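You operate a simulated robot arm through the tools that you are given. There is no shell and no other tool.

You are at the controls of a simulated robot arm. One attempt, no reset.

JOB
Raise the screen basket, bin the green rag ball and the short twig, and lower it. Where these are worked on the way, their far stop is far enough and under half their travel is too little: screen basket.

The check looks at the end state, three seconds after you hand in, the way a careful person would. Anything else that was tipped, shoved, dropped, spilled or broken makes it a failure.

ROBOT AND FRAMES
A 6-joint arm with a two-finger parallel gripper, fixed in place. Base frame: the origin is at the foot of the arm, x ahead of it, y to its left, z up; the work surface is at about z = 0.5. Units: m, degrees, N and s.
Its first joint turns from -166.0 to 166.0 degrees. Payload 3.91 kg.
The TCP is the grasp point between the finger pads, 0.03 m short of the fingertips. In the tool frame z runs along the fingers and y along their closing line. Largest opening 0.11 m; finger width 0.02, thickness 0.01; the body of the gripper, 0.048 by 0.112 m, starts 0.055 m behind the TCP.
Orientation is told as [roll, pitch, yaw] about the base's x, y, z axes, in that order, counted from this pose: with the fingers straight down and closing along the base's y, the tool's x points along the base's -x, its y along +y and its z along -z.

CONTROLS
- The arm moves only by the tool step_arm. Its argument "moves" is a list of rows, each an object of numbers (a shift or turn left out is 0, a gripper value left out holds the last): "dx", "dy", "dz": the shift along the tool's x, y, z in m; "rx", "ry", "rz": the turn, a rotation vector about the tool's x, y, z in degrees; "gripper": the opening in per cent of the stroke, from 0 (shut) to 100 (fully open). In form: [{"dx": .., "dy": .., "dz": .., "rx": .., "ry": .., "rz": .., "gripper": ..}, ...]. A call has 1 to 20 rows; each row is the pose to reach, as a shift and turn from the pose commanded when the call began, along the tool's axes at that moment. Each row takes 0.2 s and may step no farther than 0.05 m and 8.6 degrees from the row before; otherwise, or with a gripper value out of range, the whole call is refused. Where a pose cannot be reached the arm comes as near as it can. A force on the tool above 60 N (or 10 N above the force at the start of the call, whichever is more), or a blocked arm, ends the call early, and 0.2 s more pass. Each finger travels about 0.108 m/s and halts on what it meets, pressing with about 32 N; the grip force reading is that of the motor and also rises with nothing between the fingers. The clock runs only during rows and for 0.2 s after the last one: add rows that repeat a pose to give the fingers time. The reply holds the time, the measured pose of the TCP, the force on the tool along the base axes, the opening and the grip force, in the units named above and with some noise, with the torque about the TCP (base axes, N m) and any sound that the robot's microphone picked up.
- Cameras (640 x 400 px; columns grow to the right, rows downward): "scene" is fixed at [0.0473, 0.5004, 1.5642]; the picture's right is [-0.21, -0.98, 0.00], its down [-0.85, 0.18, -0.50] and it looks along [0.49, -0.10, -0.87] (base axes); focal length 214 px, centre (320, 200). "wrist" rides on the gripper at [0.072, 0.017, -0.103] in the tool frame; the picture's right is [-0.23, 0.97, 0.00], its down [-0.76, -0.18, -0.62] and it looks along [-0.61, -0.14, 0.78] (tool axes); focal length 222 px, centre (320, 200). There is no depth. A picture from a camera that has moved, and an enlarged one, comes with that camera's place and axes in the base frame and with its lens.
- get_image(camera): a new picture of that camera. The clock stands still meanwhile.
- enlarge(camera, box): a new picture of the part [left, top, right, bottom] of that camera's present view, enlarged. The clock stands still meanwhile.
- close_job(): hands the job in; it is judged then, once.

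Places have to be worked out from the pictures, the camera data and where the tool is seen. Open the gripper and draw the arm clear of the work before you hand the job in, unless the task says otherwise.

The tools are called after "Emit:" as a command line: name --argument value ..., lists and objects as JSON in quotes. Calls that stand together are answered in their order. step_arm: Moves the arm, as the interface text tells. Its arguments: {"type":"object","properties":{"moves":{"type":"array","items":{"type":"object","properties":{"dx":{"type":"number"},"dy":{"type":"number"},"dz":{"type":"number"},"rx":{"type":"number"},"ry":{"type":"number"},"rz":{"type":"number"},"gripper":{"type":"number"}}}}},"required":["moves"]} The other tools are called the same way: get_image (camera) takes a picture; enlarge (camera, box) takes an enlarged picture of a part of a camera's view; close_job () hands the job in.

At the start:

```text
time: 0.0
position: [0.5959, 0.0946, 1.2233]
tool_rot: [0.0, -0.1, 0.0]
force: [0.9, 0.2, 0.7]
wrist_torque: [0.0, 0.04, -0.02]
width: 0.1102
grip_force: 0.2
```

scene: 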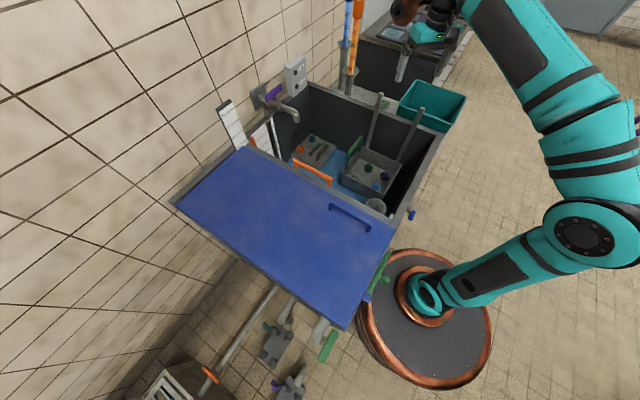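
wrist: 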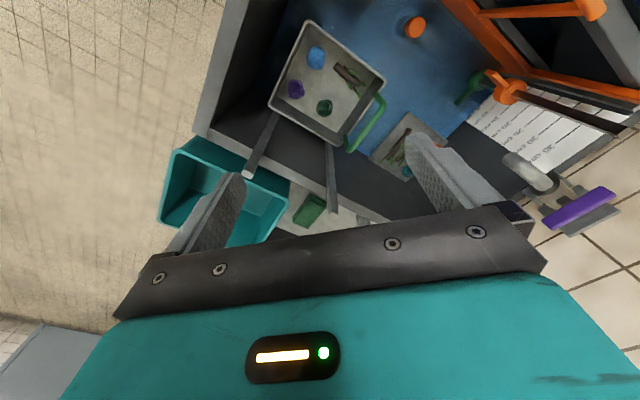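

I see a sink with a basket on two rails, a bin beside it, and a lid. I'll look closer before doing anything.

Emit:
enlarge --camera "scene" --box '[240, 50, 480, 230]'

Emit:
enlarge --camera "wrist" --box '[160, 0, 480, 240]'

Emit:
enlarge --camera "wrist" --box '[380, 0, 640, 240]'

```text
2.22 times, centred on (360, 140) of scene
camera zoom: at [0.0473, 0.5004, 1.5642], right [-0.21, -0.98, 0.0], down [-0.85, 0.18, -0.5], along [0.49, -0.1, -0.87], focal length 477 px, centre (231, 333)
```

zoom: 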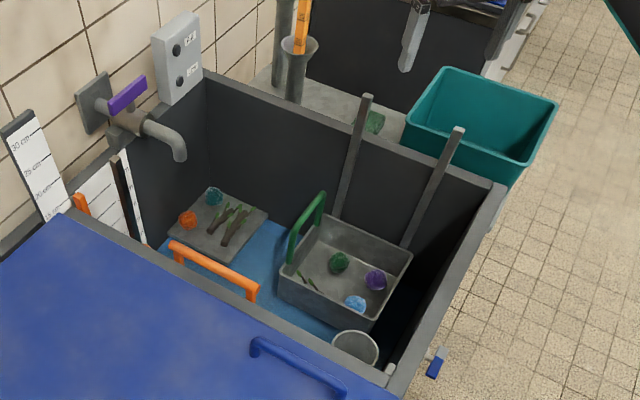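

```text
1.67 times, centred on (320, 120) of wrist
camera zoom: at [0.5224, 0.1114, 1.327], right [0.23, 0.97, 0.0], down [0.76, -0.18, 0.62], along [0.61, -0.14, -0.78], focal length 370 px, centre (320, 333)
```

zoom: 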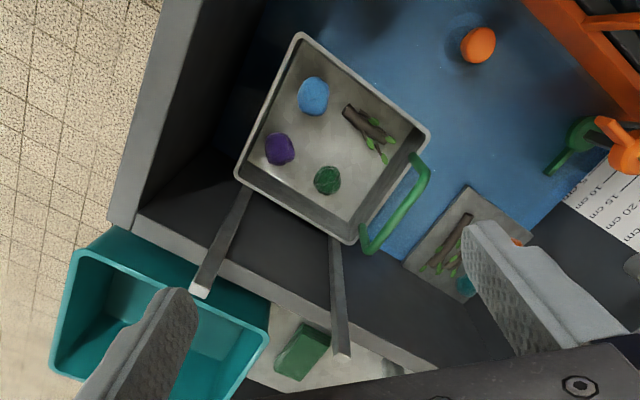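

```text
1.67 times, centred on (510, 120) of wrist
camera zoom: at [0.5224, 0.1114, 1.327], right [0.23, 0.97, 0.0], down [0.76, -0.18, 0.62], along [0.61, -0.14, -0.78], focal length 370 px, centre (3, 333)
```

zoom: 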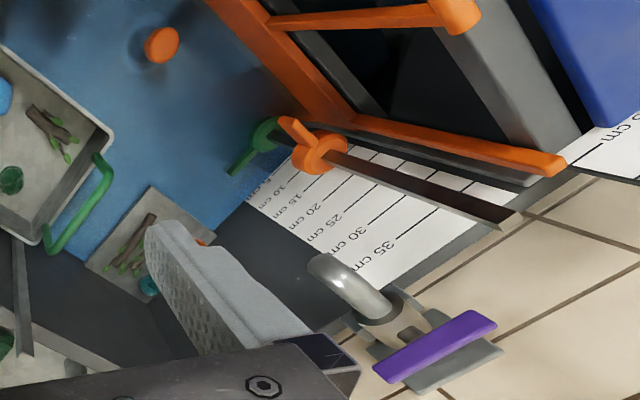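

The tank seems to be turned about 45°, with its rim near z≈0.90. The basket rides vertical rails by the far wall, and its green handle bar runs from roughly (0.69,0.22) to (0.80,0.13) at z≈0.78. I'll yaw -45° and shift for a second view, staying high.

Emit:
step_arm --moves '[{"dx": 0.016, "dy": 0.034, "dz": 0.004, "rz": 7.5}, {"dx": 0.032, "dy": 0.068, "dz": 0.008, "rz": 15}, {"dx": 0.048, "dy": 0.102, "dz": 0.012, "rz": 22.5}, {"dx": 0.064, "dy": 0.136, "dz": 0.016, "rz": 30}, {"dx": 0.08, "dy": 0.17, "dz": 0.02, "rz": 37.5}, {"dx": 0.096, "dy": 0.205, "dz": 0.023, "rz": 45}, {"dx": 0.096, "dy": 0.205, "dz": 0.023, "rz": 45}]'

Emit:
get_image --camera "wrist"

Emit:
get_image --camera "scene"

```text
time: 1.6
position: [0.501, 0.3008, 1.2037]
tool_rot: [0.0, 0.0, -45.1]
force: [0.0, -0.3, -0.4]
wrist_torque: [-0.01, -0.03, 0.01]
width: 0.11
grip_force: 0.0
```

```text
taken
camera wrist: at [0.4622, 0.3634, 1.3063], right [0.85, 0.53, 0.0], down [0.41, -0.66, 0.62], along [0.33, -0.53, -0.78], focal length 222 px, centre (320, 200)
```

wrist: 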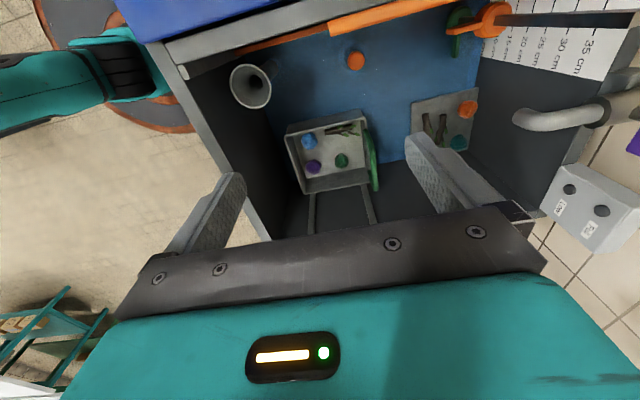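

```text
taken
```

scene: 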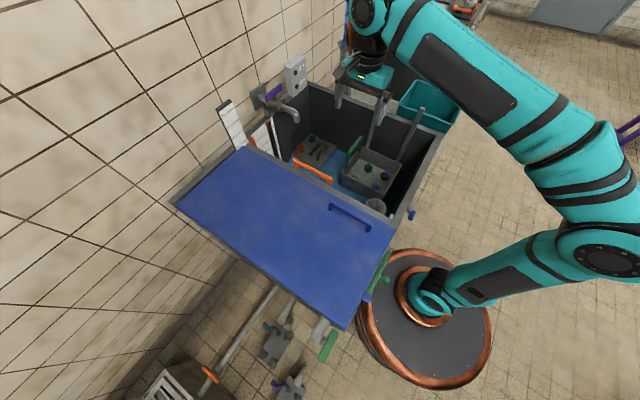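

The pose is as intended and the view is clear. I'll enlarge the basket and tank area in both cameras.

Emit:
enlarge --camera "wrist" --box '[270, 90, 400, 220]'

Emit:
enlarge --camera "wrist" --box '[180, 0, 500, 220]'

Emit:
enlarge --camera "wrist" --box '[390, 70, 500, 170]'

Emit:
enlarge --camera "scene" --box '[280, 120, 410, 220]'

```text
3.08 times, centred on (335, 155) of wrist
camera zoom: at [0.4622, 0.3634, 1.3063], right [0.85, 0.53, 0.0], down [0.41, -0.66, 0.62], along [0.33, -0.53, -0.78], focal length 684 px, centre (274, 338)
```

zoom: 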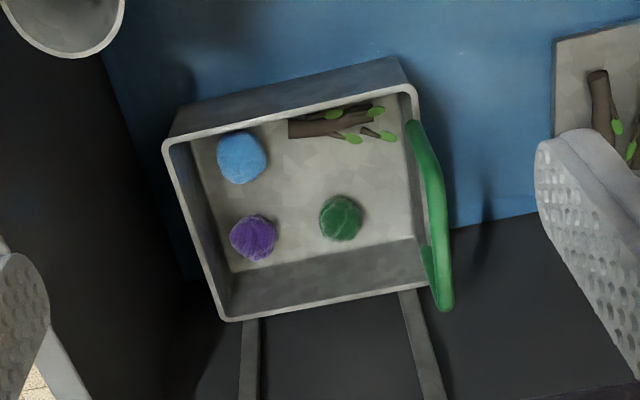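

```text
1.82 times, centred on (340, 110) of wrist
camera zoom: at [0.4622, 0.3634, 1.3063], right [0.85, 0.53, 0.0], down [0.41, -0.66, 0.62], along [0.33, -0.53, -0.78], focal length 404 px, centre (284, 364)
```

zoom: 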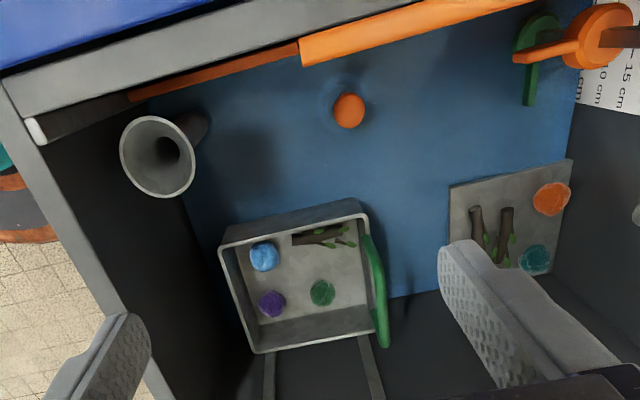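

```text
4.00 times, centred on (445, 120) of wrist
camera zoom: at [0.4622, 0.3634, 1.3063], right [0.85, 0.53, 0.0], down [0.41, -0.66, 0.62], along [0.33, -0.53, -0.78], focal length 888 px, centre (-180, 520)
```

zoom: 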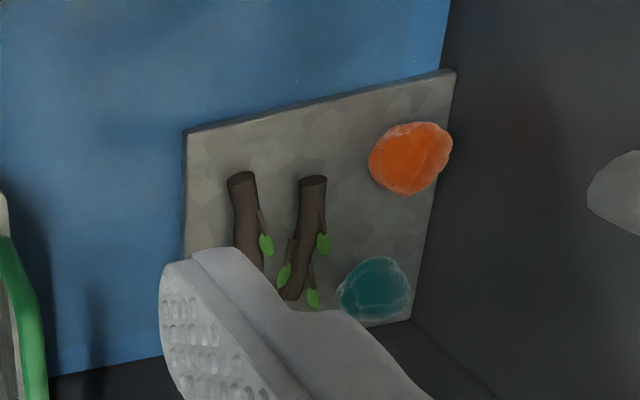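

```text
4.00 times, centred on (345, 170) of scene
camera zoom: at [0.0473, 0.5004, 1.5642], right [-0.21, -0.98, 0.0], down [-0.85, 0.18, -0.5], along [0.49, -0.1, -0.87], focal length 858 px, centre (220, 320)
```

zoom: 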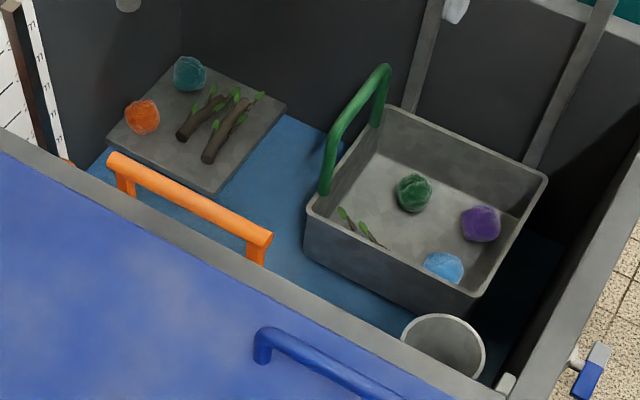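

The basket holds blue, purple and green balls plus one twig, and a separate tray to the left holds orange and teal balls and two twigs. I'll move closer over the basket to compare twig lengths before choosing.

Emit:
step_arm --moves '[{"dx": -0.015, "dy": 0.007, "dz": 0.04}, {"dx": -0.031, "dy": 0.014, "dz": 0.08}, {"dx": -0.046, "dy": 0.021, "dz": 0.12}, {"dx": -0.062, "dy": 0.028, "dz": 0.16}, {"dx": -0.077, "dy": 0.035, "dz": 0.2}, {"dx": -0.077, "dy": 0.035, "dz": 0.2}]'

Emit:
get_image --camera "wrist"

Emit:
enlarge --camera "wrist" --box '[180, 0, 480, 190]'

```text
time: 3.0
position: [0.5826, 0.2694, 1.0019]
tool_rot: [0.0, 0.1, -45.0]
force: [-0.5, -0.6, -0.3]
wrist_torque: [0.02, -0.02, 0.02]
width: 0.1101
grip_force: 0.1
```

```text
taken
camera wrist: at [0.5428, 0.333, 1.1043], right [0.85, 0.53, 0.0], down [0.41, -0.66, 0.62], along [0.33, -0.53, -0.78], focal length 222 px, centre (320, 200)
```

wrist: 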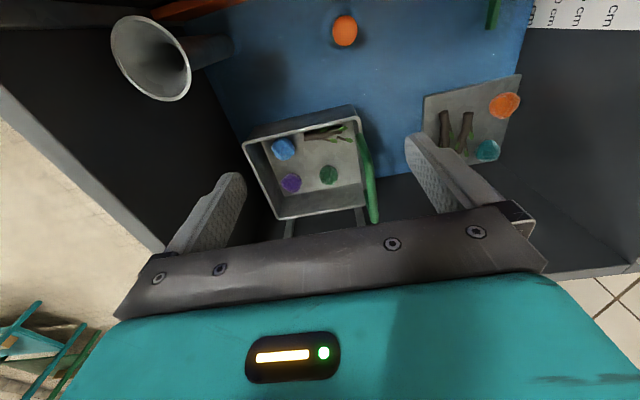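

```text
2.11 times, centred on (330, 95) of wrist
camera zoom: at [0.5428, 0.333, 1.1043], right [0.85, 0.53, 0.0], down [0.41, -0.66, 0.62], along [0.33, -0.53, -0.78], focal length 468 px, centre (299, 421)
```

zoom: 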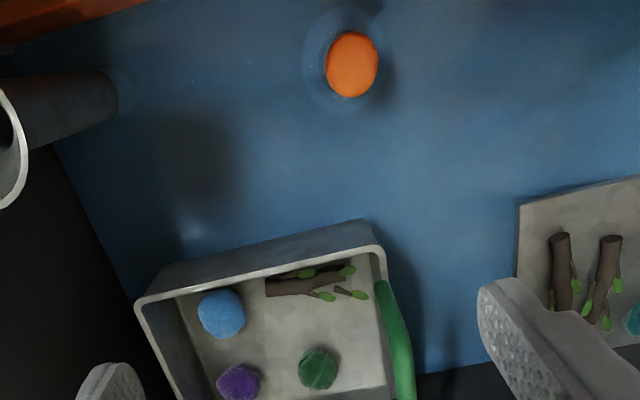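

The basket twig measures about 0.08–0.095 m, shorter than the tray twigs at 0.10–0.11 m, so the basket holds both targets. The handle bar centre works out near (0.73,0.19), z≈0.81, so I'll move directly above it and recheck.

Emit:
step_arm --moves '[{"dx": -0.04, "dy": 0.012}, {"dx": -0.08, "dy": 0.024}, {"dx": -0.12, "dy": 0.035}, {"dx": -0.161, "dy": 0.047}, {"dx": -0.161, "dy": 0.047}]'

Emit:
get_image --camera "wrist"

Emit:
enlarge --camera "scene" --box '[260, 60, 460, 220]'

```text
time: 4.2
position: [0.7253, 0.1906, 1.0025]
tool_rot: [0.0, 0.0, -44.9]
force: [1.0, 0.3, 0.4]
wrist_torque: [0.02, -0.02, 0.02]
width: 0.11
grip_force: 0.2
```

```text
taken
camera wrist: at [0.686, 0.2547, 1.1055], right [0.85, 0.53, 0.0], down [0.41, -0.66, 0.62], along [0.33, -0.53, -0.78], focal length 222 px, centre (320, 200)
```

wrist: 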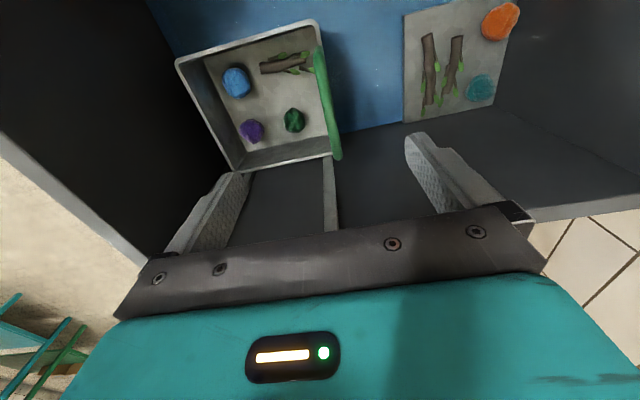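

```text
2.50 times, centred on (360, 140) of scene
camera zoom: at [0.0473, 0.5004, 1.5642], right [-0.21, -0.98, 0.0], down [-0.85, 0.18, -0.5], along [0.49, -0.1, -0.87], focal length 536 px, centre (220, 350)
```

zoom: 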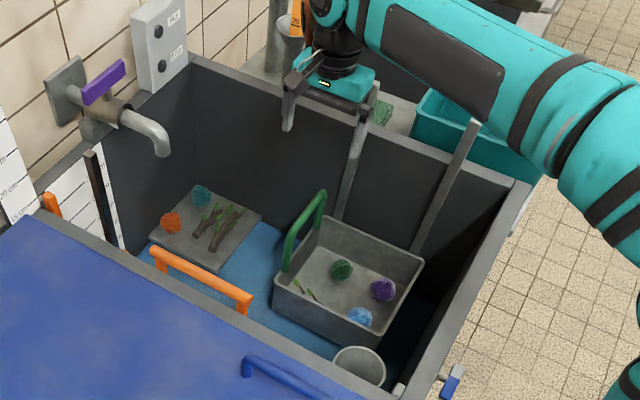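

In this view the tray twigs are clearly longer than the basket twig. The handle bar lies almost under the TCP, about 5 mm off along the closing direction, so I'll descend to z≈0.83 and check with the fingers open around it.

Emit:
step_arm --moves '[{"dx": -0.006, "dy": 0.003, "dz": 0.04}, {"dx": -0.012, "dy": 0.006, "dz": 0.08}, {"dx": -0.012, "dy": 0.006, "dz": 0.12}, {"dx": -0.012, "dy": 0.006, "dz": 0.16}, {"dx": -0.012, "dy": 0.006, "dz": 0.175}]'

Emit:
get_image --camera "wrist"

Emit:
enlarge --camera "scene" --box '[300, 80, 440, 210]'

```text
time: 5.4
position: [0.7386, 0.1863, 0.8268]
tool_rot: [0.1, 0.0, -45.0]
force: [-0.8, -0.4, -0.2]
wrist_torque: [-0.01, 0.0, 0.01]
width: 0.11
grip_force: 0.1
```

```text
taken
camera wrist: at [0.6993, 0.2489, 0.9297], right [0.85, 0.53, 0.0], down [0.41, -0.66, 0.62], along [0.33, -0.53, -0.78], focal length 222 px, centre (320, 200)
```

wrist: 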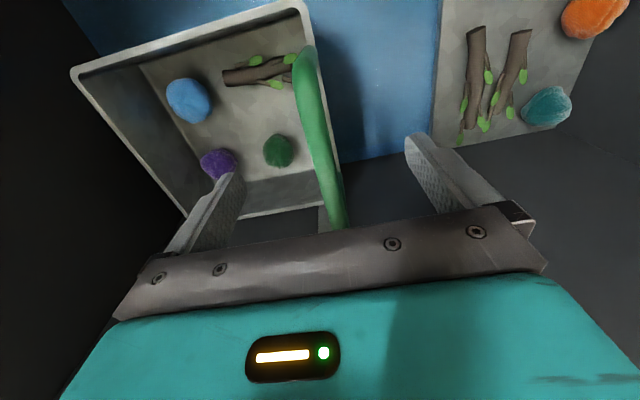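

```text
3.08 times, centred on (370, 145) of scene
camera zoom: at [0.0473, 0.5004, 1.5642], right [-0.21, -0.98, 0.0], down [-0.85, 0.18, -0.5], along [0.49, -0.1, -0.87], focal length 660 px, centre (166, 369)
```

zoom: 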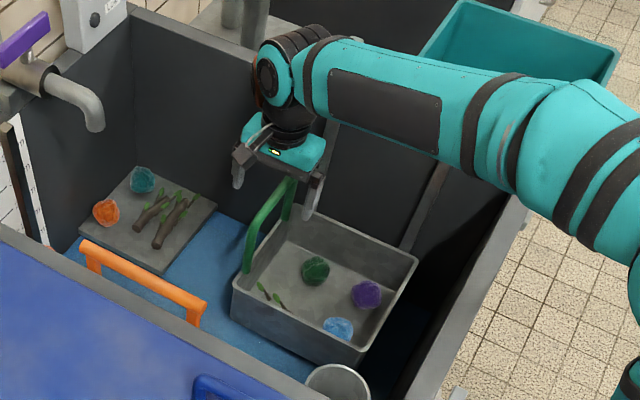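

The bar sits between the open fingers, about 5 mm toward +tool y, at z≈0.80. I'll lower to it and close.

Emit:
step_arm --moves '[{"dy": 0.005, "dz": 0.014}, {"dy": 0.005, "dz": 0.027}, {"dy": 0.005, "dz": 0.027, "gripper": 0}, {"dy": 0.005, "dz": 0.027, "gripper": 0}, {"dy": 0.005, "dz": 0.027, "gripper": 0}, {"dy": 0.005, "dz": 0.027, "gripper": 0}, {"dy": 0.005, "dz": 0.027, "gripper": 0}]'

Emit:
get_image --camera "wrist"

```text
time: 7.0
position: [0.7407, 0.1871, 0.7986]
tool_rot: [-0.1, 0.1, -45.1]
force: [-43.2, -31.0, -4.1]
wrist_torque: [-0.16, 0.72, -0.02]
width: 0.0157
grip_force: 45.5
```

```text
taken
camera wrist: at [0.7013, 0.2503, 0.9014], right [0.85, 0.53, 0.0], down [0.41, -0.66, 0.62], along [0.33, -0.53, -0.78], focal length 222 px, centre (320, 200)
```

wrist: 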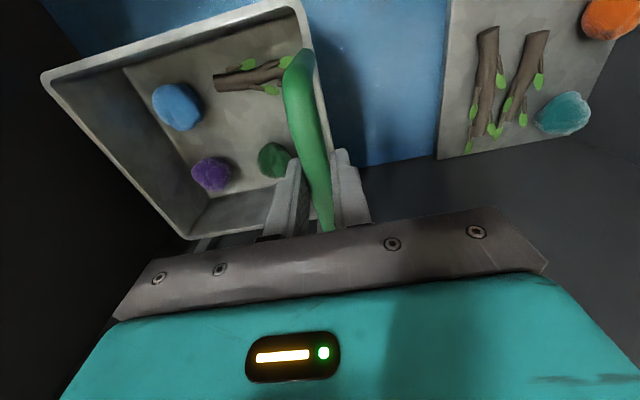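

It is gripped at 16 mm, but there is about 53 N of side load toward -tool y. I'll relax the lateral position a few mm before lifting.

Emit:
step_arm --moves '[{"dy": -0.002}, {"dy": -0.004}, {"dy": -0.004}]'

```text
time: 7.8
position: [0.7407, 0.1856, 0.7995]
tool_rot: [0.2, -0.1, -45.0]
force: [18.3, -1.6, 0.7]
wrist_torque: [0.58, 0.36, -0.01]
width: 0.0159
grip_force: 45.1
```

The load is mostly relieved. I'll lift gently straight up 4 cm and check the forces.

Emit:
step_arm --moves '[{"dy": 0.001, "dz": -0.01}, {"dy": 0.001, "dz": -0.02}, {"dy": 0.001, "dz": -0.03}, {"dy": 0.001, "dz": -0.04}, {"dy": 0.001, "dz": -0.04}]'

Emit:
get_image --camera "scene"

```text
time: 9.0
position: [0.7399, 0.1867, 0.8374]
tool_rot: [0.0, 0.0, -45.0]
force: [37.0, 2.6, -0.2]
wrist_torque: [-0.04, -0.48, -0.02]
width: 0.0156
grip_force: 44.5
```

```text
taken
```

scene: 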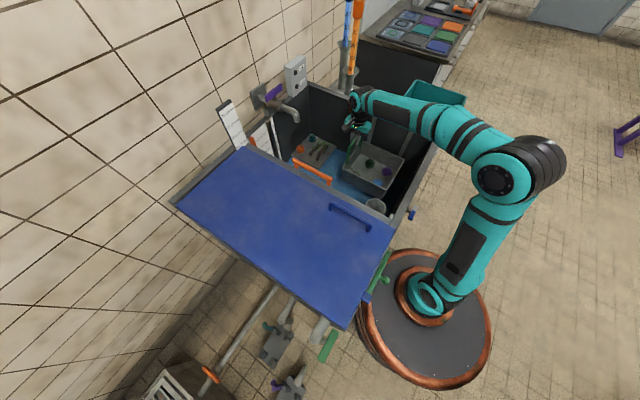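

The vertical force is near zero, and the sideways load has grown to about 37 N in +x. I'll check that the basket actually rose and then re-centre laterally.

Emit:
enlarge --camera "scene" --box '[300, 80, 440, 210]'

Emit:
step_arm --moves '[{"dx": -0.001, "dy": 0.0015}, {"dx": -0.001, "dy": 0.0015}]'

```text
3.08 times, centred on (370, 145) of scene
camera zoom: at [0.0473, 0.5004, 1.5642], right [-0.21, -0.98, 0.0], down [-0.85, 0.18, -0.5], along [0.49, -0.1, -0.87], focal length 660 px, centre (166, 369)
```

zoom: 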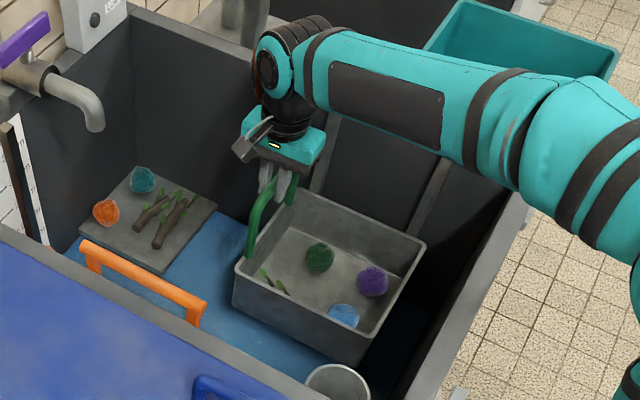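

```text
time: 9.6
position: [0.7412, 0.1858, 0.8369]
tool_rot: [-0.1, 0.1, -45.0]
force: [8.4, -3.5, -3.3]
wrist_torque: [-0.35, -0.33, 0.04]
width: 0.0158
grip_force: 45.0
```

The basket rose 4 cm and the load is now small. I'll continue upward in modest increments, watching the lateral force.

Emit:
step_arm --moves '[{"dz": -0.012}, {"dz": -0.024}, {"dz": -0.036}, {"dz": -0.048}, {"dz": -0.06}, {"dz": -0.06}]'

```text
time: 11.0
position: [0.7415, 0.1873, 0.899]
tool_rot: [0.0, 0.0, -44.9]
force: [-7.4, 3.4, -0.1]
wrist_torque: [0.65, 0.75, 0.01]
width: 0.0158
grip_force: 45.2
```

Forces stay low at z≈0.90, so I keep lifting.

Emit:
step_arm --moves '[{"dz": -0.012}, {"dz": -0.024}, {"dz": -0.036}, {"dz": -0.048}, {"dz": -0.06}, {"dz": -0.06}]'

Emit:
get_image --camera "scene"

```text
time: 12.4
position: [0.7411, 0.1876, 0.9585]
tool_rot: [0.0, 0.0, -45.0]
force: [-29.3, 8.5, -0.3]
wrist_torque: [0.43, 0.71, -0.03]
width: 0.0155
grip_force: 44.6
```

```text
taken
```

scene: 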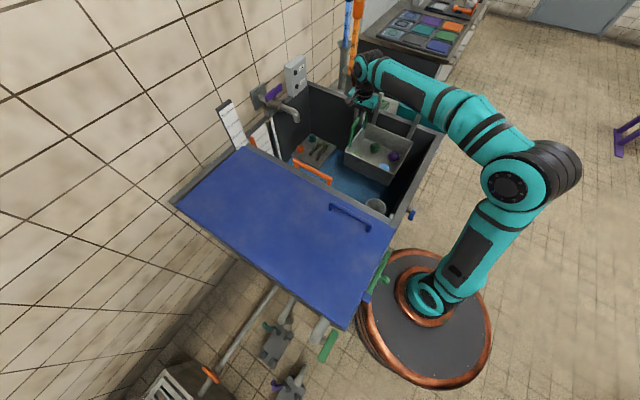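

The load is drifting to -29 N in x, so I'll shift slightly that way while lifting further.

Emit:
step_arm --moves '[{"dx": 0.0015, "dy": -0.001}, {"dx": 0.0015, "dy": -0.001, "dz": -0.012}, {"dx": 0.0015, "dy": -0.001, "dz": -0.024}, {"dx": 0.0015, "dy": -0.001, "dz": -0.036}, {"dx": 0.0015, "dy": -0.001, "dz": -0.036}]'

```text
time: 13.6
position: [0.7406, 0.1864, 0.9942]
tool_rot: [0.1, 0.0, -45.1]
force: [17.0, 6.8, -1.8]
wrist_torque: [-0.61, -0.82, 0.04]
width: 0.0155
grip_force: 45.0
```

There's still no stop at z≈0.994, so I'll continue.

Emit:
step_arm --moves '[{"dx": -0.0005, "dz": -0.01}, {"dx": -0.0005, "dz": -0.02}, {"dx": -0.0005, "dz": -0.03}, {"dx": -0.0005, "dz": -0.04}, {"dx": -0.0005, "dz": -0.04}]'

Emit:
enlarge --camera "scene" --box '[300, 60, 460, 200]'

```text
time: 14.8
position: [0.741, 0.1857, 1.0356]
tool_rot: [0.0, 0.0, -44.9]
force: [25.0, 3.9, -1.5]
wrist_torque: [0.23, -0.09, -0.02]
width: 0.0155
grip_force: 44.7
```

```text
2.86 times, centred on (380, 130) of scene
camera zoom: at [0.0473, 0.5004, 1.5642], right [-0.21, -0.98, 0.0], down [-0.85, 0.18, -0.5], along [0.49, -0.1, -0.87], focal length 613 px, centre (149, 400)
```

zoom: 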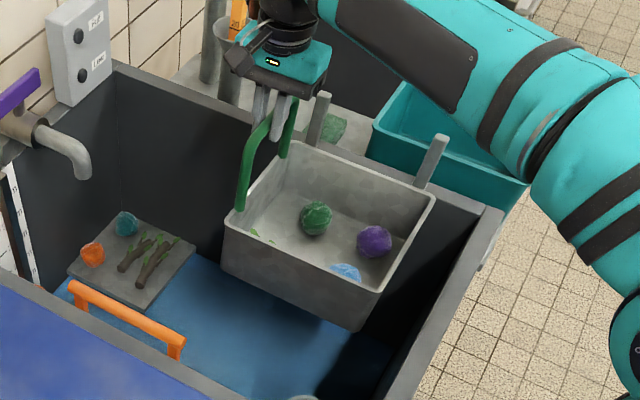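

The basket is up 0.236 m and the rails still show above its rim. I'll keep going until the stop.

Emit:
step_arm --moves '[{"dx": -0.0007, "dy": 0.0007, "dz": -0.01}, {"dx": -0.0007, "dy": 0.0007, "dz": -0.02}, {"dx": -0.0007, "dy": 0.0007, "dz": -0.03}, {"dx": -0.0007, "dy": 0.0007, "dz": -0.04}, {"dx": -0.0007, "dy": 0.0007, "dz": -0.04}]'

```text
time: 16.0
position: [0.7408, 0.1859, 1.0748]
tool_rot: [-0.1, 0.0, -45.0]
force: [-0.9, -6.7, -4.5]
wrist_torque: [0.27, 0.46, 0.0]
width: 0.0159
grip_force: 44.6
```

It's still free at z≈1.075, so I'll lift in smaller steps looking for the stop.

Emit:
step_arm --moves '[{"dz": -0.008}, {"dz": -0.016}, {"dz": -0.024}, {"dz": -0.032}, {"dz": -0.04}, {"dz": -0.04}]'

Emit:
enlarge --camera "scene" --box '[300, 60, 460, 200]'

```text
time: 17.2
position: [0.7404, 0.1866, 1.1099]
tool_rot: [-0.4, 0.1, -45.0]
force: [2.6, -5.5, -6.6]
wrist_torque: [-0.38, -0.36, 0.05]
width: 0.0156
grip_force: 44.9
stopped in row 5: the force on the tool passed its limit at 90 N (the readings are from after the stop); the commanded pose is now the measured one
```

```text
2.86 times, centred on (380, 130) of scene
camera zoom: at [0.0473, 0.5004, 1.5642], right [-0.21, -0.98, 0.0], down [-0.85, 0.18, -0.5], along [0.49, -0.1, -0.87], focal length 613 px, centre (149, 400)
```

zoom: 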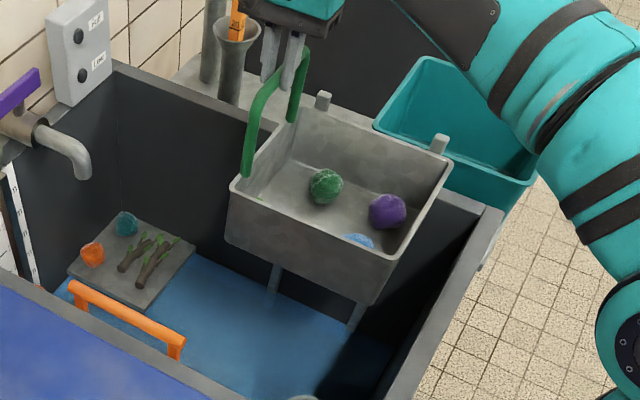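

The top stop is reached after about 0.31 m of travel. With readings near zero while moving, the basket seems balanced. I'll ease down 2 mm to relieve the stop and see whether it holds weight.

Emit:
step_arm --moves '[{"dz": 0.002}, {"dz": 0.002}, {"dz": 0.002}]'

```text
time: 18.0
position: [0.7416, 0.1866, 1.1073]
tool_rot: [-0.3, 0.2, -45.0]
force: [15.0, -0.5, 3.4]
wrist_torque: [-0.63, -1.02, 0.02]
width: 0.0156
grip_force: 45.0
```

The basket pushes back slightly (+3 N) when moved down, so it isn't hanging on the gripper. I'll open just a little and watch whether it stays.

Emit:
step_arm --moves '[{"gripper": 20}, {"gripper": 25}, {"gripper": 25}]'

Emit:
enlarge --camera "scene" --box '[300, 60, 460, 200]'

Emit:
get_image --camera "wrist"

```text
time: 18.8
position: [0.74, 0.1864, 1.1065]
tool_rot: [-0.2, 0.2, -45.0]
force: [-0.3, -0.3, 0.1]
wrist_torque: [0.0, 0.01, -0.01]
width: 0.0275
grip_force: 0.0
```

```text
2.86 times, centred on (380, 130) of scene
camera zoom: at [0.0473, 0.5004, 1.5642], right [-0.21, -0.98, 0.0], down [-0.85, 0.18, -0.5], along [0.49, -0.1, -0.87], focal length 613 px, centre (149, 400)
```

zoom: 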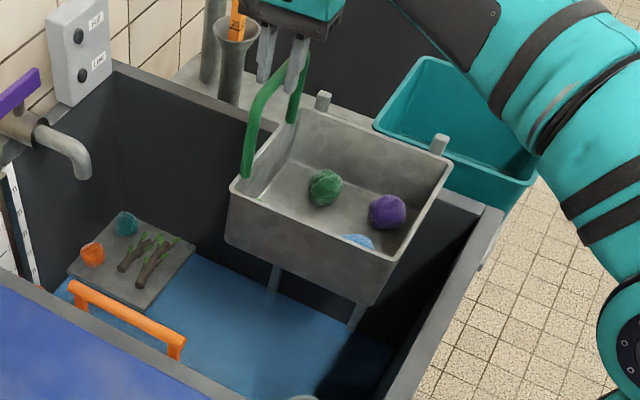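

```text
taken
camera wrist: at [0.7011, 0.2498, 1.2116], right [0.85, 0.53, -0.01], down [0.42, -0.66, 0.62], along [0.32, -0.53, -0.78], focal length 222 px, centre (320, 200)
```

wrist: 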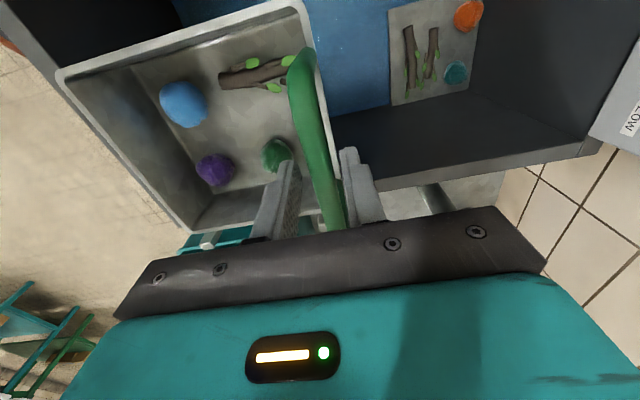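

The basket holds itself at the top stop. I'll rise clear of the handle, then move over the green ball, estimated near (0.725,0.085,0.91), at a safe height.

Emit:
step_arm --moves '[{"dz": -0.03, "gripper": 25}, {"dz": -0.065, "gripper": 25}, {"dz": -0.1, "gripper": 25}, {"dz": -0.1, "dy": -0.04, "dx": -0.03, "gripper": 75}, {"dz": -0.1, "dy": -0.081, "dx": -0.06, "gripper": 75}, {"dz": -0.1, "dy": -0.081, "dx": -0.06, "gripper": 75}]'

Emit:
get_image --camera "wrist"

Emit:
enlarge --camera "scene" --box '[300, 60, 480, 200]'

```text
refused: row 5 steps farther than a row can; nothing moved
```

```text
taken
camera wrist: at [0.7011, 0.2498, 1.2116], right [0.85, 0.53, -0.01], down [0.42, -0.66, 0.62], along [0.32, -0.53, -0.78], focal length 222 px, centre (320, 200)
```

wrist: 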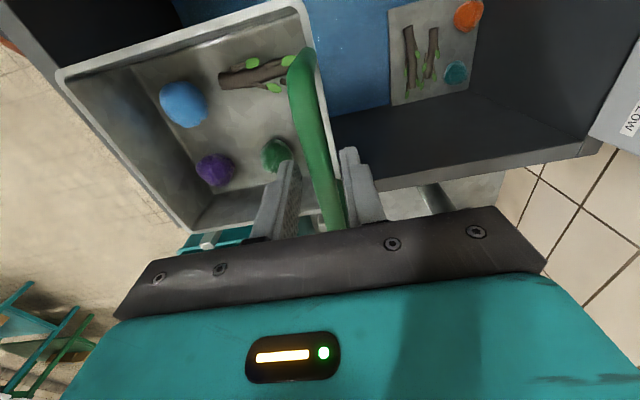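

```text
2.86 times, centred on (390, 130) of scene
camera zoom: at [0.0473, 0.5004, 1.5642], right [-0.21, -0.98, 0.0], down [-0.85, 0.18, -0.5], along [0.49, -0.1, -0.87], focal length 613 px, centre (120, 400)
```

zoom: 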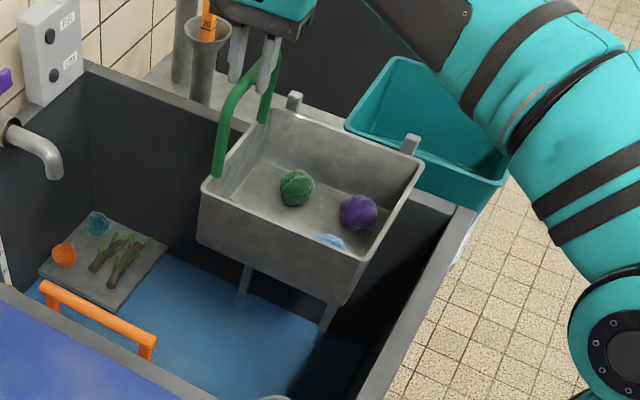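

A row step was too large. The ball triangulates again to (0.724,0.085,0.91), so I'll resend the move with smaller steps.

Emit:
step_arm --moves '[{"dz": -0.03, "gripper": 25}, {"dz": -0.065, "gripper": 25}, {"dz": -0.1, "gripper": 25}, {"dz": -0.1, "dy": -0.028, "dx": -0.02, "gripper": 75}, {"dz": -0.1, "dy": -0.056, "dx": -0.04, "gripper": 75}, {"dz": -0.1, "dy": -0.083, "dx": -0.06, "gripper": 75}, {"dz": -0.1, "dy": -0.083, "dx": -0.06, "gripper": 75}]'

Emit:
get_image --camera "wrist"

Emit:
enlarge --camera "scene" --box '[300, 60, 480, 200]'

```text
time: 20.4
position: [0.72, 0.0831, 1.2111]
tool_rot: [-0.4, 0.2, -44.9]
force: [1.1, 0.1, -0.2]
wrist_torque: [0.0, -0.01, 0.0]
width: 0.0827
grip_force: 0.0
```

```text
taken
camera wrist: at [0.6804, 0.1474, 1.3142], right [0.85, 0.53, -0.01], down [0.42, -0.66, 0.62], along [0.32, -0.53, -0.78], focal length 222 px, centre (320, 200)
```

wrist: 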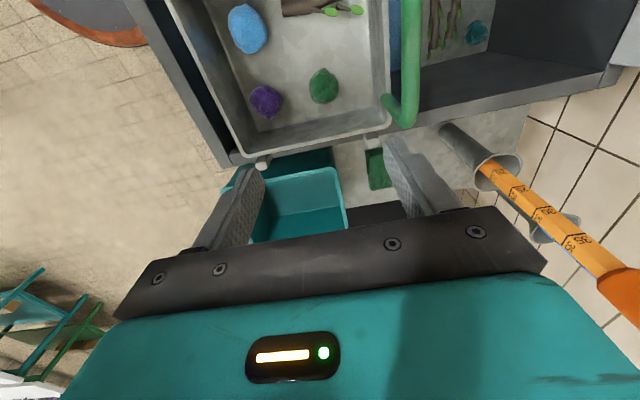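

```text
2.86 times, centred on (390, 130) of scene
camera zoom: at [0.0473, 0.5004, 1.5642], right [-0.21, -0.98, 0.0], down [-0.85, 0.18, -0.5], along [0.49, -0.1, -0.87], focal length 613 px, centre (120, 400)
```

zoom: 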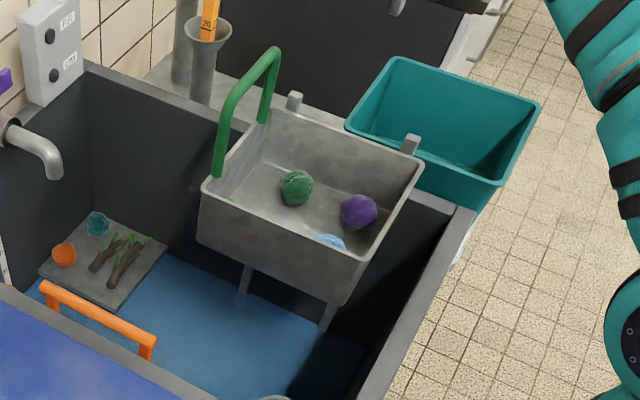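

Both cameras put the ball at (0.723,0.083,0.913), with the floor at about 0.887. I'll descend first to z≈1.0 with the opening at 75% and check alignment.

Emit:
step_arm --moves '[{"dx": -0.002, "dy": 0.001, "dz": 0.045}, {"dx": -0.002, "dy": 0.001, "dz": 0.09}, {"dx": -0.002, "dy": 0.001, "dz": 0.135}, {"dx": -0.002, "dy": 0.001, "dz": 0.18}, {"dx": -0.002, "dy": 0.001, "dz": 0.21}, {"dx": -0.002, "dy": 0.001, "dz": 0.21}]'

Emit:
get_image --camera "wrist"

Emit:
enlarge --camera "scene" --box '[300, 60, 480, 200]'

```text
time: 21.8
position: [0.727, 0.0877, 0.9972]
tool_rot: [-0.3, 0.1, -45.1]
force: [-1.0, 0.0, 0.9]
wrist_torque: [0.01, -0.01, 0.0]
width: 0.0825
grip_force: 0.2
```

```text
taken
camera wrist: at [0.6859, 0.1509, 1.1006], right [0.85, 0.53, -0.01], down [0.42, -0.66, 0.62], along [0.32, -0.53, -0.78], focal length 222 px, centre (320, 200)
```

wrist: 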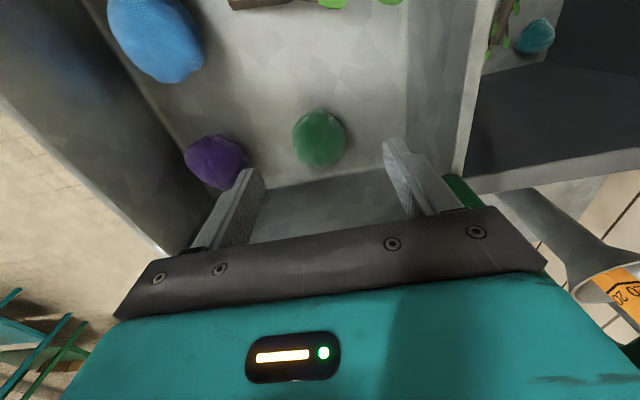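

```text
2.86 times, centred on (390, 130) of scene
camera zoom: at [0.0473, 0.5004, 1.5642], right [-0.21, -0.98, 0.0], down [-0.85, 0.18, -0.5], along [0.49, -0.1, -0.87], focal length 613 px, centre (120, 400)
```

zoom: 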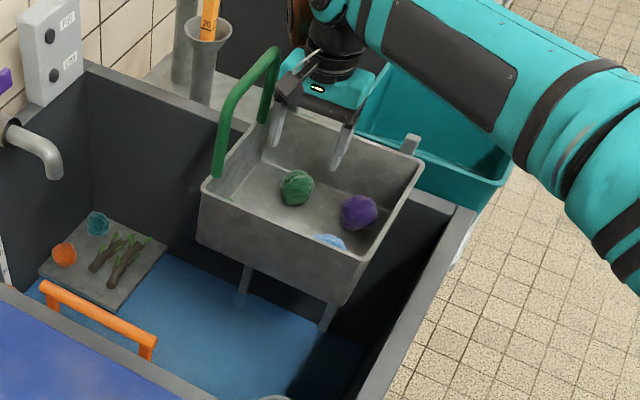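

The ball is at about (0.724,0.082), so the TCP needs to move 6 mm toward -tool y. I'll descend to z≈0.922 and close.

Emit:
step_arm --moves '[{"dx": -0.002, "dy": -0.006, "dz": 0.025}, {"dx": -0.002, "dy": -0.006, "dz": 0.05}, {"dx": -0.002, "dy": -0.006, "dz": 0.074}, {"dx": -0.002, "dy": -0.006, "dz": 0.074}, {"dx": -0.002, "dy": -0.006, "dz": 0.074, "gripper": 0}, {"dx": -0.002, "dy": -0.006, "dz": 0.074, "gripper": 0}, {"dx": -0.002, "dy": -0.006, "dz": 0.074, "gripper": 0}]'

Emit:
get_image --camera "wrist"

```text
time: 23.4
position: [0.7216, 0.0783, 0.9259]
tool_rot: [-0.3, 0.2, -45.0]
force: [-0.1, 0.1, -0.3]
wrist_torque: [-0.02, 0.01, -0.03]
width: 0.0455
grip_force: 31.8
```

```text
taken
camera wrist: at [0.6842, 0.1422, 1.0283], right [0.85, 0.53, -0.01], down [0.42, -0.66, 0.62], along [0.32, -0.53, -0.78], focal length 222 px, centre (320, 200)
```

wrist: 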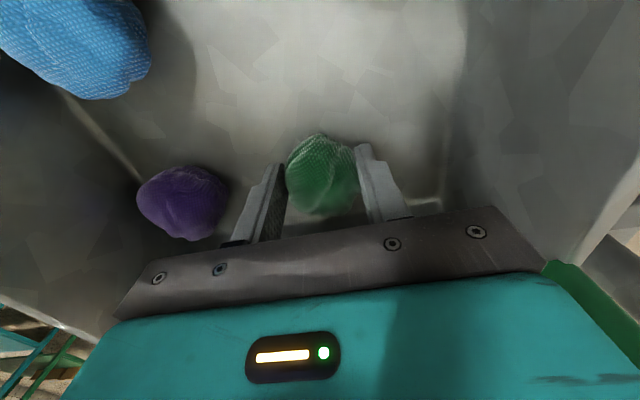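

The green ball is held at 45 mm width. I'll lift it straight up.

Emit:
step_arm --moves '[{"dz": -0.02}, {"dz": -0.05}, {"dz": -0.085}, {"dz": -0.12}, {"dz": -0.16}, {"dz": -0.2}, {"dz": -0.23}, {"dz": -0.23}]'

Emit:
get_image --camera "wrist"

Emit:
enlarge --camera "scene" --box '[300, 60, 480, 200]'

```text
time: 25.2
position: [0.7246, 0.0815, 1.1541]
tool_rot: [-0.3, 0.1, -45.0]
force: [-0.6, 0.6, -1.2]
wrist_torque: [0.0, 0.0, 0.02]
width: 0.0457
grip_force: 32.5
```

```text
taken
camera wrist: at [0.6858, 0.144, 1.2579], right [0.85, 0.53, -0.01], down [0.42, -0.66, 0.62], along [0.32, -0.53, -0.78], focal length 222 px, centre (320, 200)
```

wrist: 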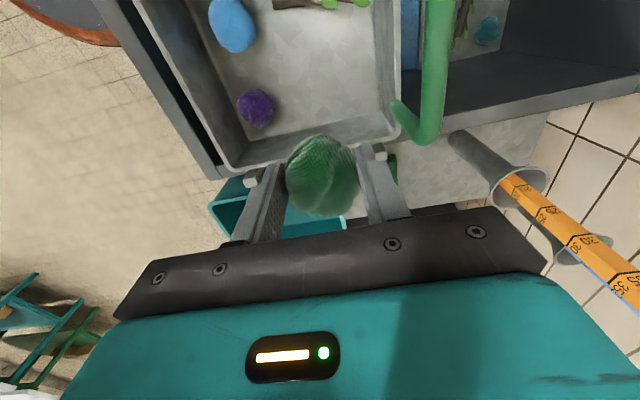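

```text
2.86 times, centred on (390, 130) of scene
camera zoom: at [0.0473, 0.5004, 1.5642], right [-0.21, -0.98, 0.0], down [-0.85, 0.18, -0.5], along [0.49, -0.1, -0.87], focal length 613 px, centre (120, 400)
```

zoom: 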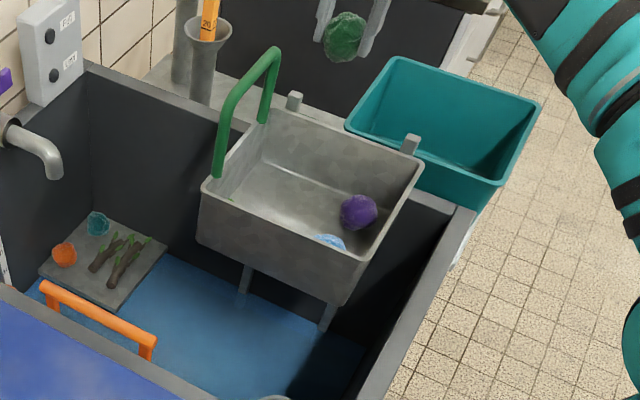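

The ball is up cleanly and nothing else moved. The bin rim centre computes to roughly (0.86,-0.24) at z≈0.89, so I'll carry the ball over at this height.

Emit:
step_arm --moves '[{"dx": -0.038, "dy": -0.0163}, {"dx": -0.076, "dy": -0.0326}, {"dx": -0.114, "dy": -0.049}, {"dx": -0.152, "dy": -0.0652}, {"dx": -0.19, "dy": -0.0815}, {"dx": -0.228, "dy": -0.0978}, {"dx": -0.266, "dy": -0.114}, {"dx": -0.304, "dy": -0.13}, {"dx": -0.304, "dy": -0.13}]'

Emit:
get_image --camera "wrist"

Emit:
get_image --camera "scene"

```text
time: 27.2
position: [0.8468, -0.228, 1.1508]
tool_rot: [-0.3, 0.1, -45.0]
force: [0.1, 0.2, -0.8]
wrist_torque: [0.04, 0.02, 0.02]
width: 0.0457
grip_force: 31.9
```

```text
taken
camera wrist: at [0.807, -0.1644, 1.2545], right [0.85, 0.53, -0.01], down [0.42, -0.66, 0.62], along [0.32, -0.53, -0.78], focal length 222 px, centre (320, 200)
```

wrist: 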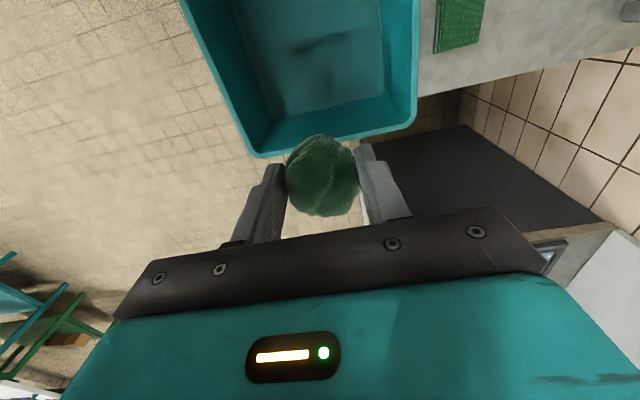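

```text
taken
```

scene: 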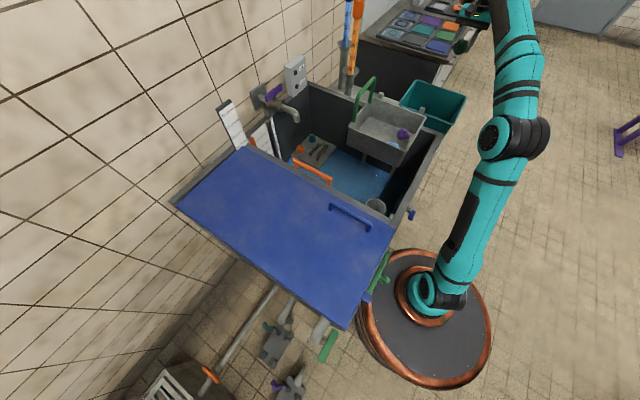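

Triangulating the rim with both cameras gives z≈0.93 and a centre of (0.82,-0.20), so I'll shift 3 cm back toward centre. Then I'll lower so the ball is just inside and release.

Emit:
step_arm --moves '[{"dx": 0.03, "dz": 0.03}, {"dx": 0.03, "dz": 0.075}, {"dx": 0.03, "dz": 0.12}, {"dx": 0.03, "dz": 0.165}, {"dx": 0.03, "dz": 0.21}, {"dx": 0.03, "dz": 0.235}, {"dx": 0.03, "dz": 0.235}]'

Emit:
get_image --camera "wrist"

Emit:
enlarge --camera "scene" --box '[340, 40, 500, 160]'

```text
time: 28.8
position: [0.826, -0.2081, 0.9198]
tool_rot: [-0.3, 0.2, -45.0]
force: [-0.6, 0.7, 1.6]
wrist_torque: [0.04, 0.01, 0.02]
width: 0.0455
grip_force: 32.0
```

```text
taken
camera wrist: at [0.7872, -0.1435, 1.0233], right [0.85, 0.53, -0.01], down [0.42, -0.66, 0.62], along [0.32, -0.53, -0.78], focal length 222 px, centre (320, 200)
```

wrist: 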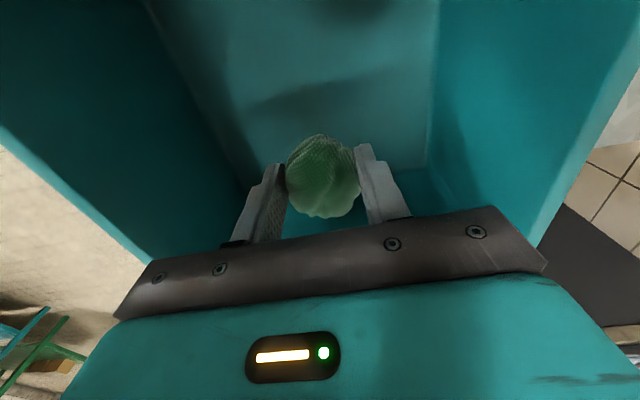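

```text
3.33 times, centred on (420, 100) of scene
camera zoom: at [0.0473, 0.5004, 1.5642], right [-0.21, -0.98, 0.0], down [-0.85, 0.18, -0.5], along [0.49, -0.1, -0.87], focal length 715 px, centre (-13, 533)
```

zoom: 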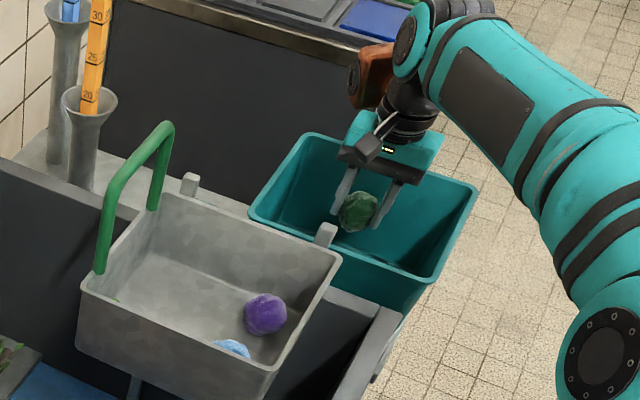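

The ball is well inside the bin opening. I'll lower another 3 cm and open.

Emit:
step_arm --moves '[{"dz": 0.03}, {"dz": 0.03}, {"dz": 0.03, "gripper": 90}, {"dz": 0.03, "gripper": 90}, {"dz": 0.03, "gripper": 90}]'

Emit:
get_image --camera "wrist"

```text
time: 30.0
position: [0.8254, -0.2063, 0.8914]
tool_rot: [-0.3, 0.3, -45.0]
force: [-0.6, 0.6, 0.9]
wrist_torque: [0.03, 0.03, -0.02]
width: 0.099
grip_force: 0.0
```

```text
taken
camera wrist: at [0.7868, -0.1425, 0.995], right [0.85, 0.53, -0.01], down [0.42, -0.66, 0.62], along [0.32, -0.53, -0.78], focal length 222 px, centre (320, 200)
```

wrist: 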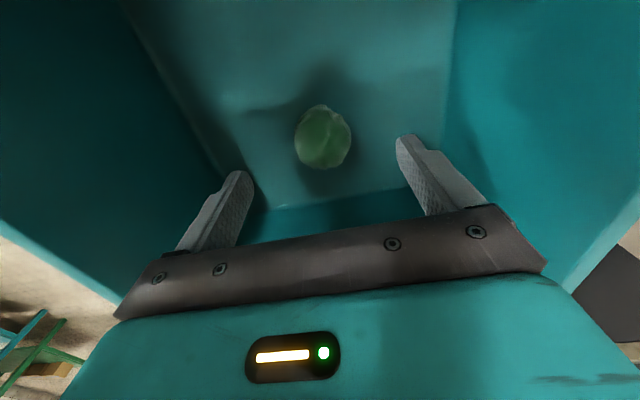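

The green ball is on the bin floor. I'll rise and go back over the basket, turning the gripper to yaw +45° so the fingers close across the twig, which lies along the basket's handle-to-far direction.

Emit:
step_arm --moves '[{"dz": -0.045}, {"dz": -0.09}, {"dz": -0.135}, {"dz": -0.18}, {"dz": -0.225}, {"dz": -0.27}, {"dz": -0.31}, {"dx": 0.0317, "dy": 0.0116, "dz": -0.31, "rz": -7.5}, {"dx": 0.0634, "dy": 0.0233, "dz": -0.31, "rz": -15}, {"dx": 0.0952, "dy": 0.0349, "dz": -0.31, "rz": -22.5}, {"dx": 0.1269, "dy": 0.0466, "dz": -0.31, "rz": -30}, {"dx": 0.1586, "dy": 0.0582, "dz": -0.31, "rz": -37.5}, {"dx": 0.1903, "dy": 0.0699, "dz": -0.31, "rz": -45}, {"dx": 0.2221, "dy": 0.0815, "dz": -0.31, "rz": -52.5}, {"dx": 0.2538, "dy": 0.0931, "dz": -0.31, "rz": -60}, {"dx": 0.2855, "dy": 0.1048, "dz": -0.31, "rz": -67.5}, {"dx": 0.3172, "dy": 0.1164, "dz": -0.31, "rz": -75}, {"dx": 0.349, "dy": 0.1281, "dz": -0.31, "rz": -82.5}, {"dx": 0.3807, "dy": 0.1397, "dz": -0.31, "rz": -90}, {"dx": 0.3807, "dy": 0.1397, "dz": -0.31, "rz": -90}]'

Emit:
get_image --camera "wrist"

Emit:
get_image --camera "scene"

```text
time: 34.2
position: [0.6552, 0.1596, 1.2016]
tool_rot: [0.0, 0.3, 45.0]
force: [0.4, -0.6, -0.4]
wrist_torque: [-0.02, 0.01, -0.01]
width: 0.0989
grip_force: 0.0
```

```text
taken
camera wrist: at [0.5918, 0.1211, 1.3039], right [-0.53, 0.85, 0.0], down [0.67, 0.41, 0.62], along [0.52, 0.33, -0.79], focal length 222 px, centre (320, 200)
```

wrist: 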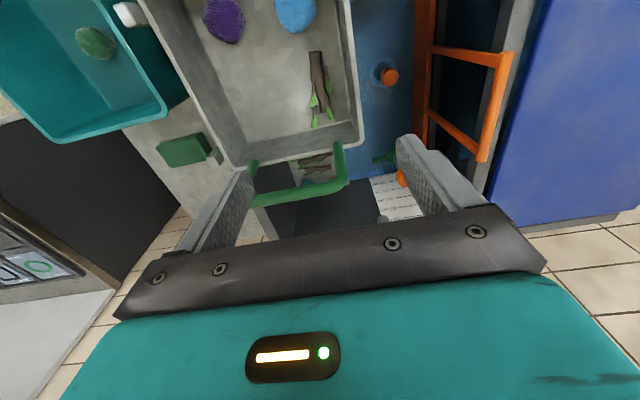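

```text
taken
```

scene: 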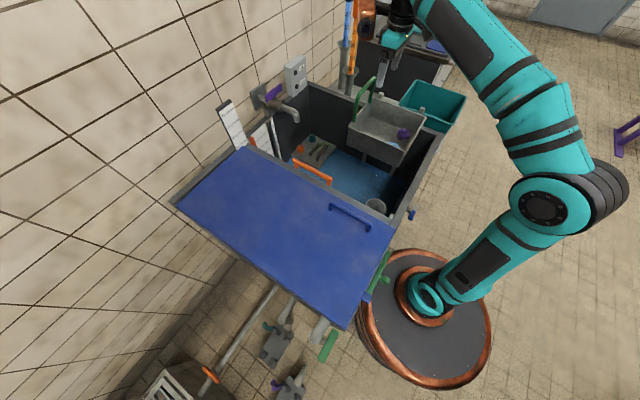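

I can see the twig near the front wall of the basket, so I'll enlarge it for position and diameter.

Emit:
enlarge --camera "wrist" --box '[200, 0, 380, 180]'

```text
2.22 times, centred on (290, 90) of wrist
camera zoom: at [0.5918, 0.1211, 1.3039], right [-0.53, 0.85, 0.0], down [0.67, 0.41, 0.62], along [0.52, 0.33, -0.79], focal length 494 px, centre (387, 444)
```

zoom: 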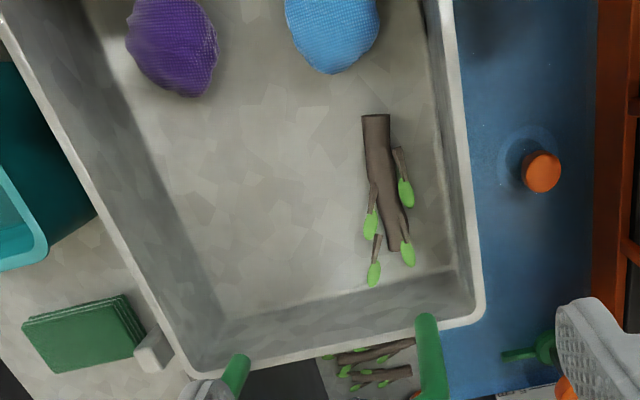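

There's something dark along the front wall near the blue ball, at the top right of this view, and it could be another twig. I'll shift the camera back to see that side of the basket.

Emit:
step_arm --moves '[{"dx": 0.04}, {"dx": 0.08}, {"dx": 0.12}, {"dx": 0.12}]'

Emit:
enlarge --camera "wrist" --box '[170, 0, 410, 180]'

```text
time: 35.2
position: [0.574, 0.0752, 1.2019]
tool_rot: [0.2, 0.3, 45.0]
force: [-0.7, 1.0, -0.2]
wrist_torque: [0.0, 0.0, 0.01]
width: 0.0991
grip_force: 0.0
```

```text
2.22 times, centred on (290, 90) of wrist
camera zoom: at [0.5099, 0.0363, 1.3054], right [-0.53, 0.85, 0.0], down [0.67, 0.41, 0.62], along [0.53, 0.33, -0.79], focal length 494 px, centre (387, 444)
```

zoom: 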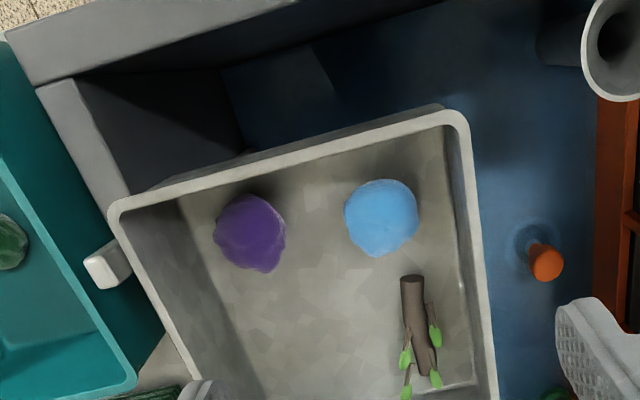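

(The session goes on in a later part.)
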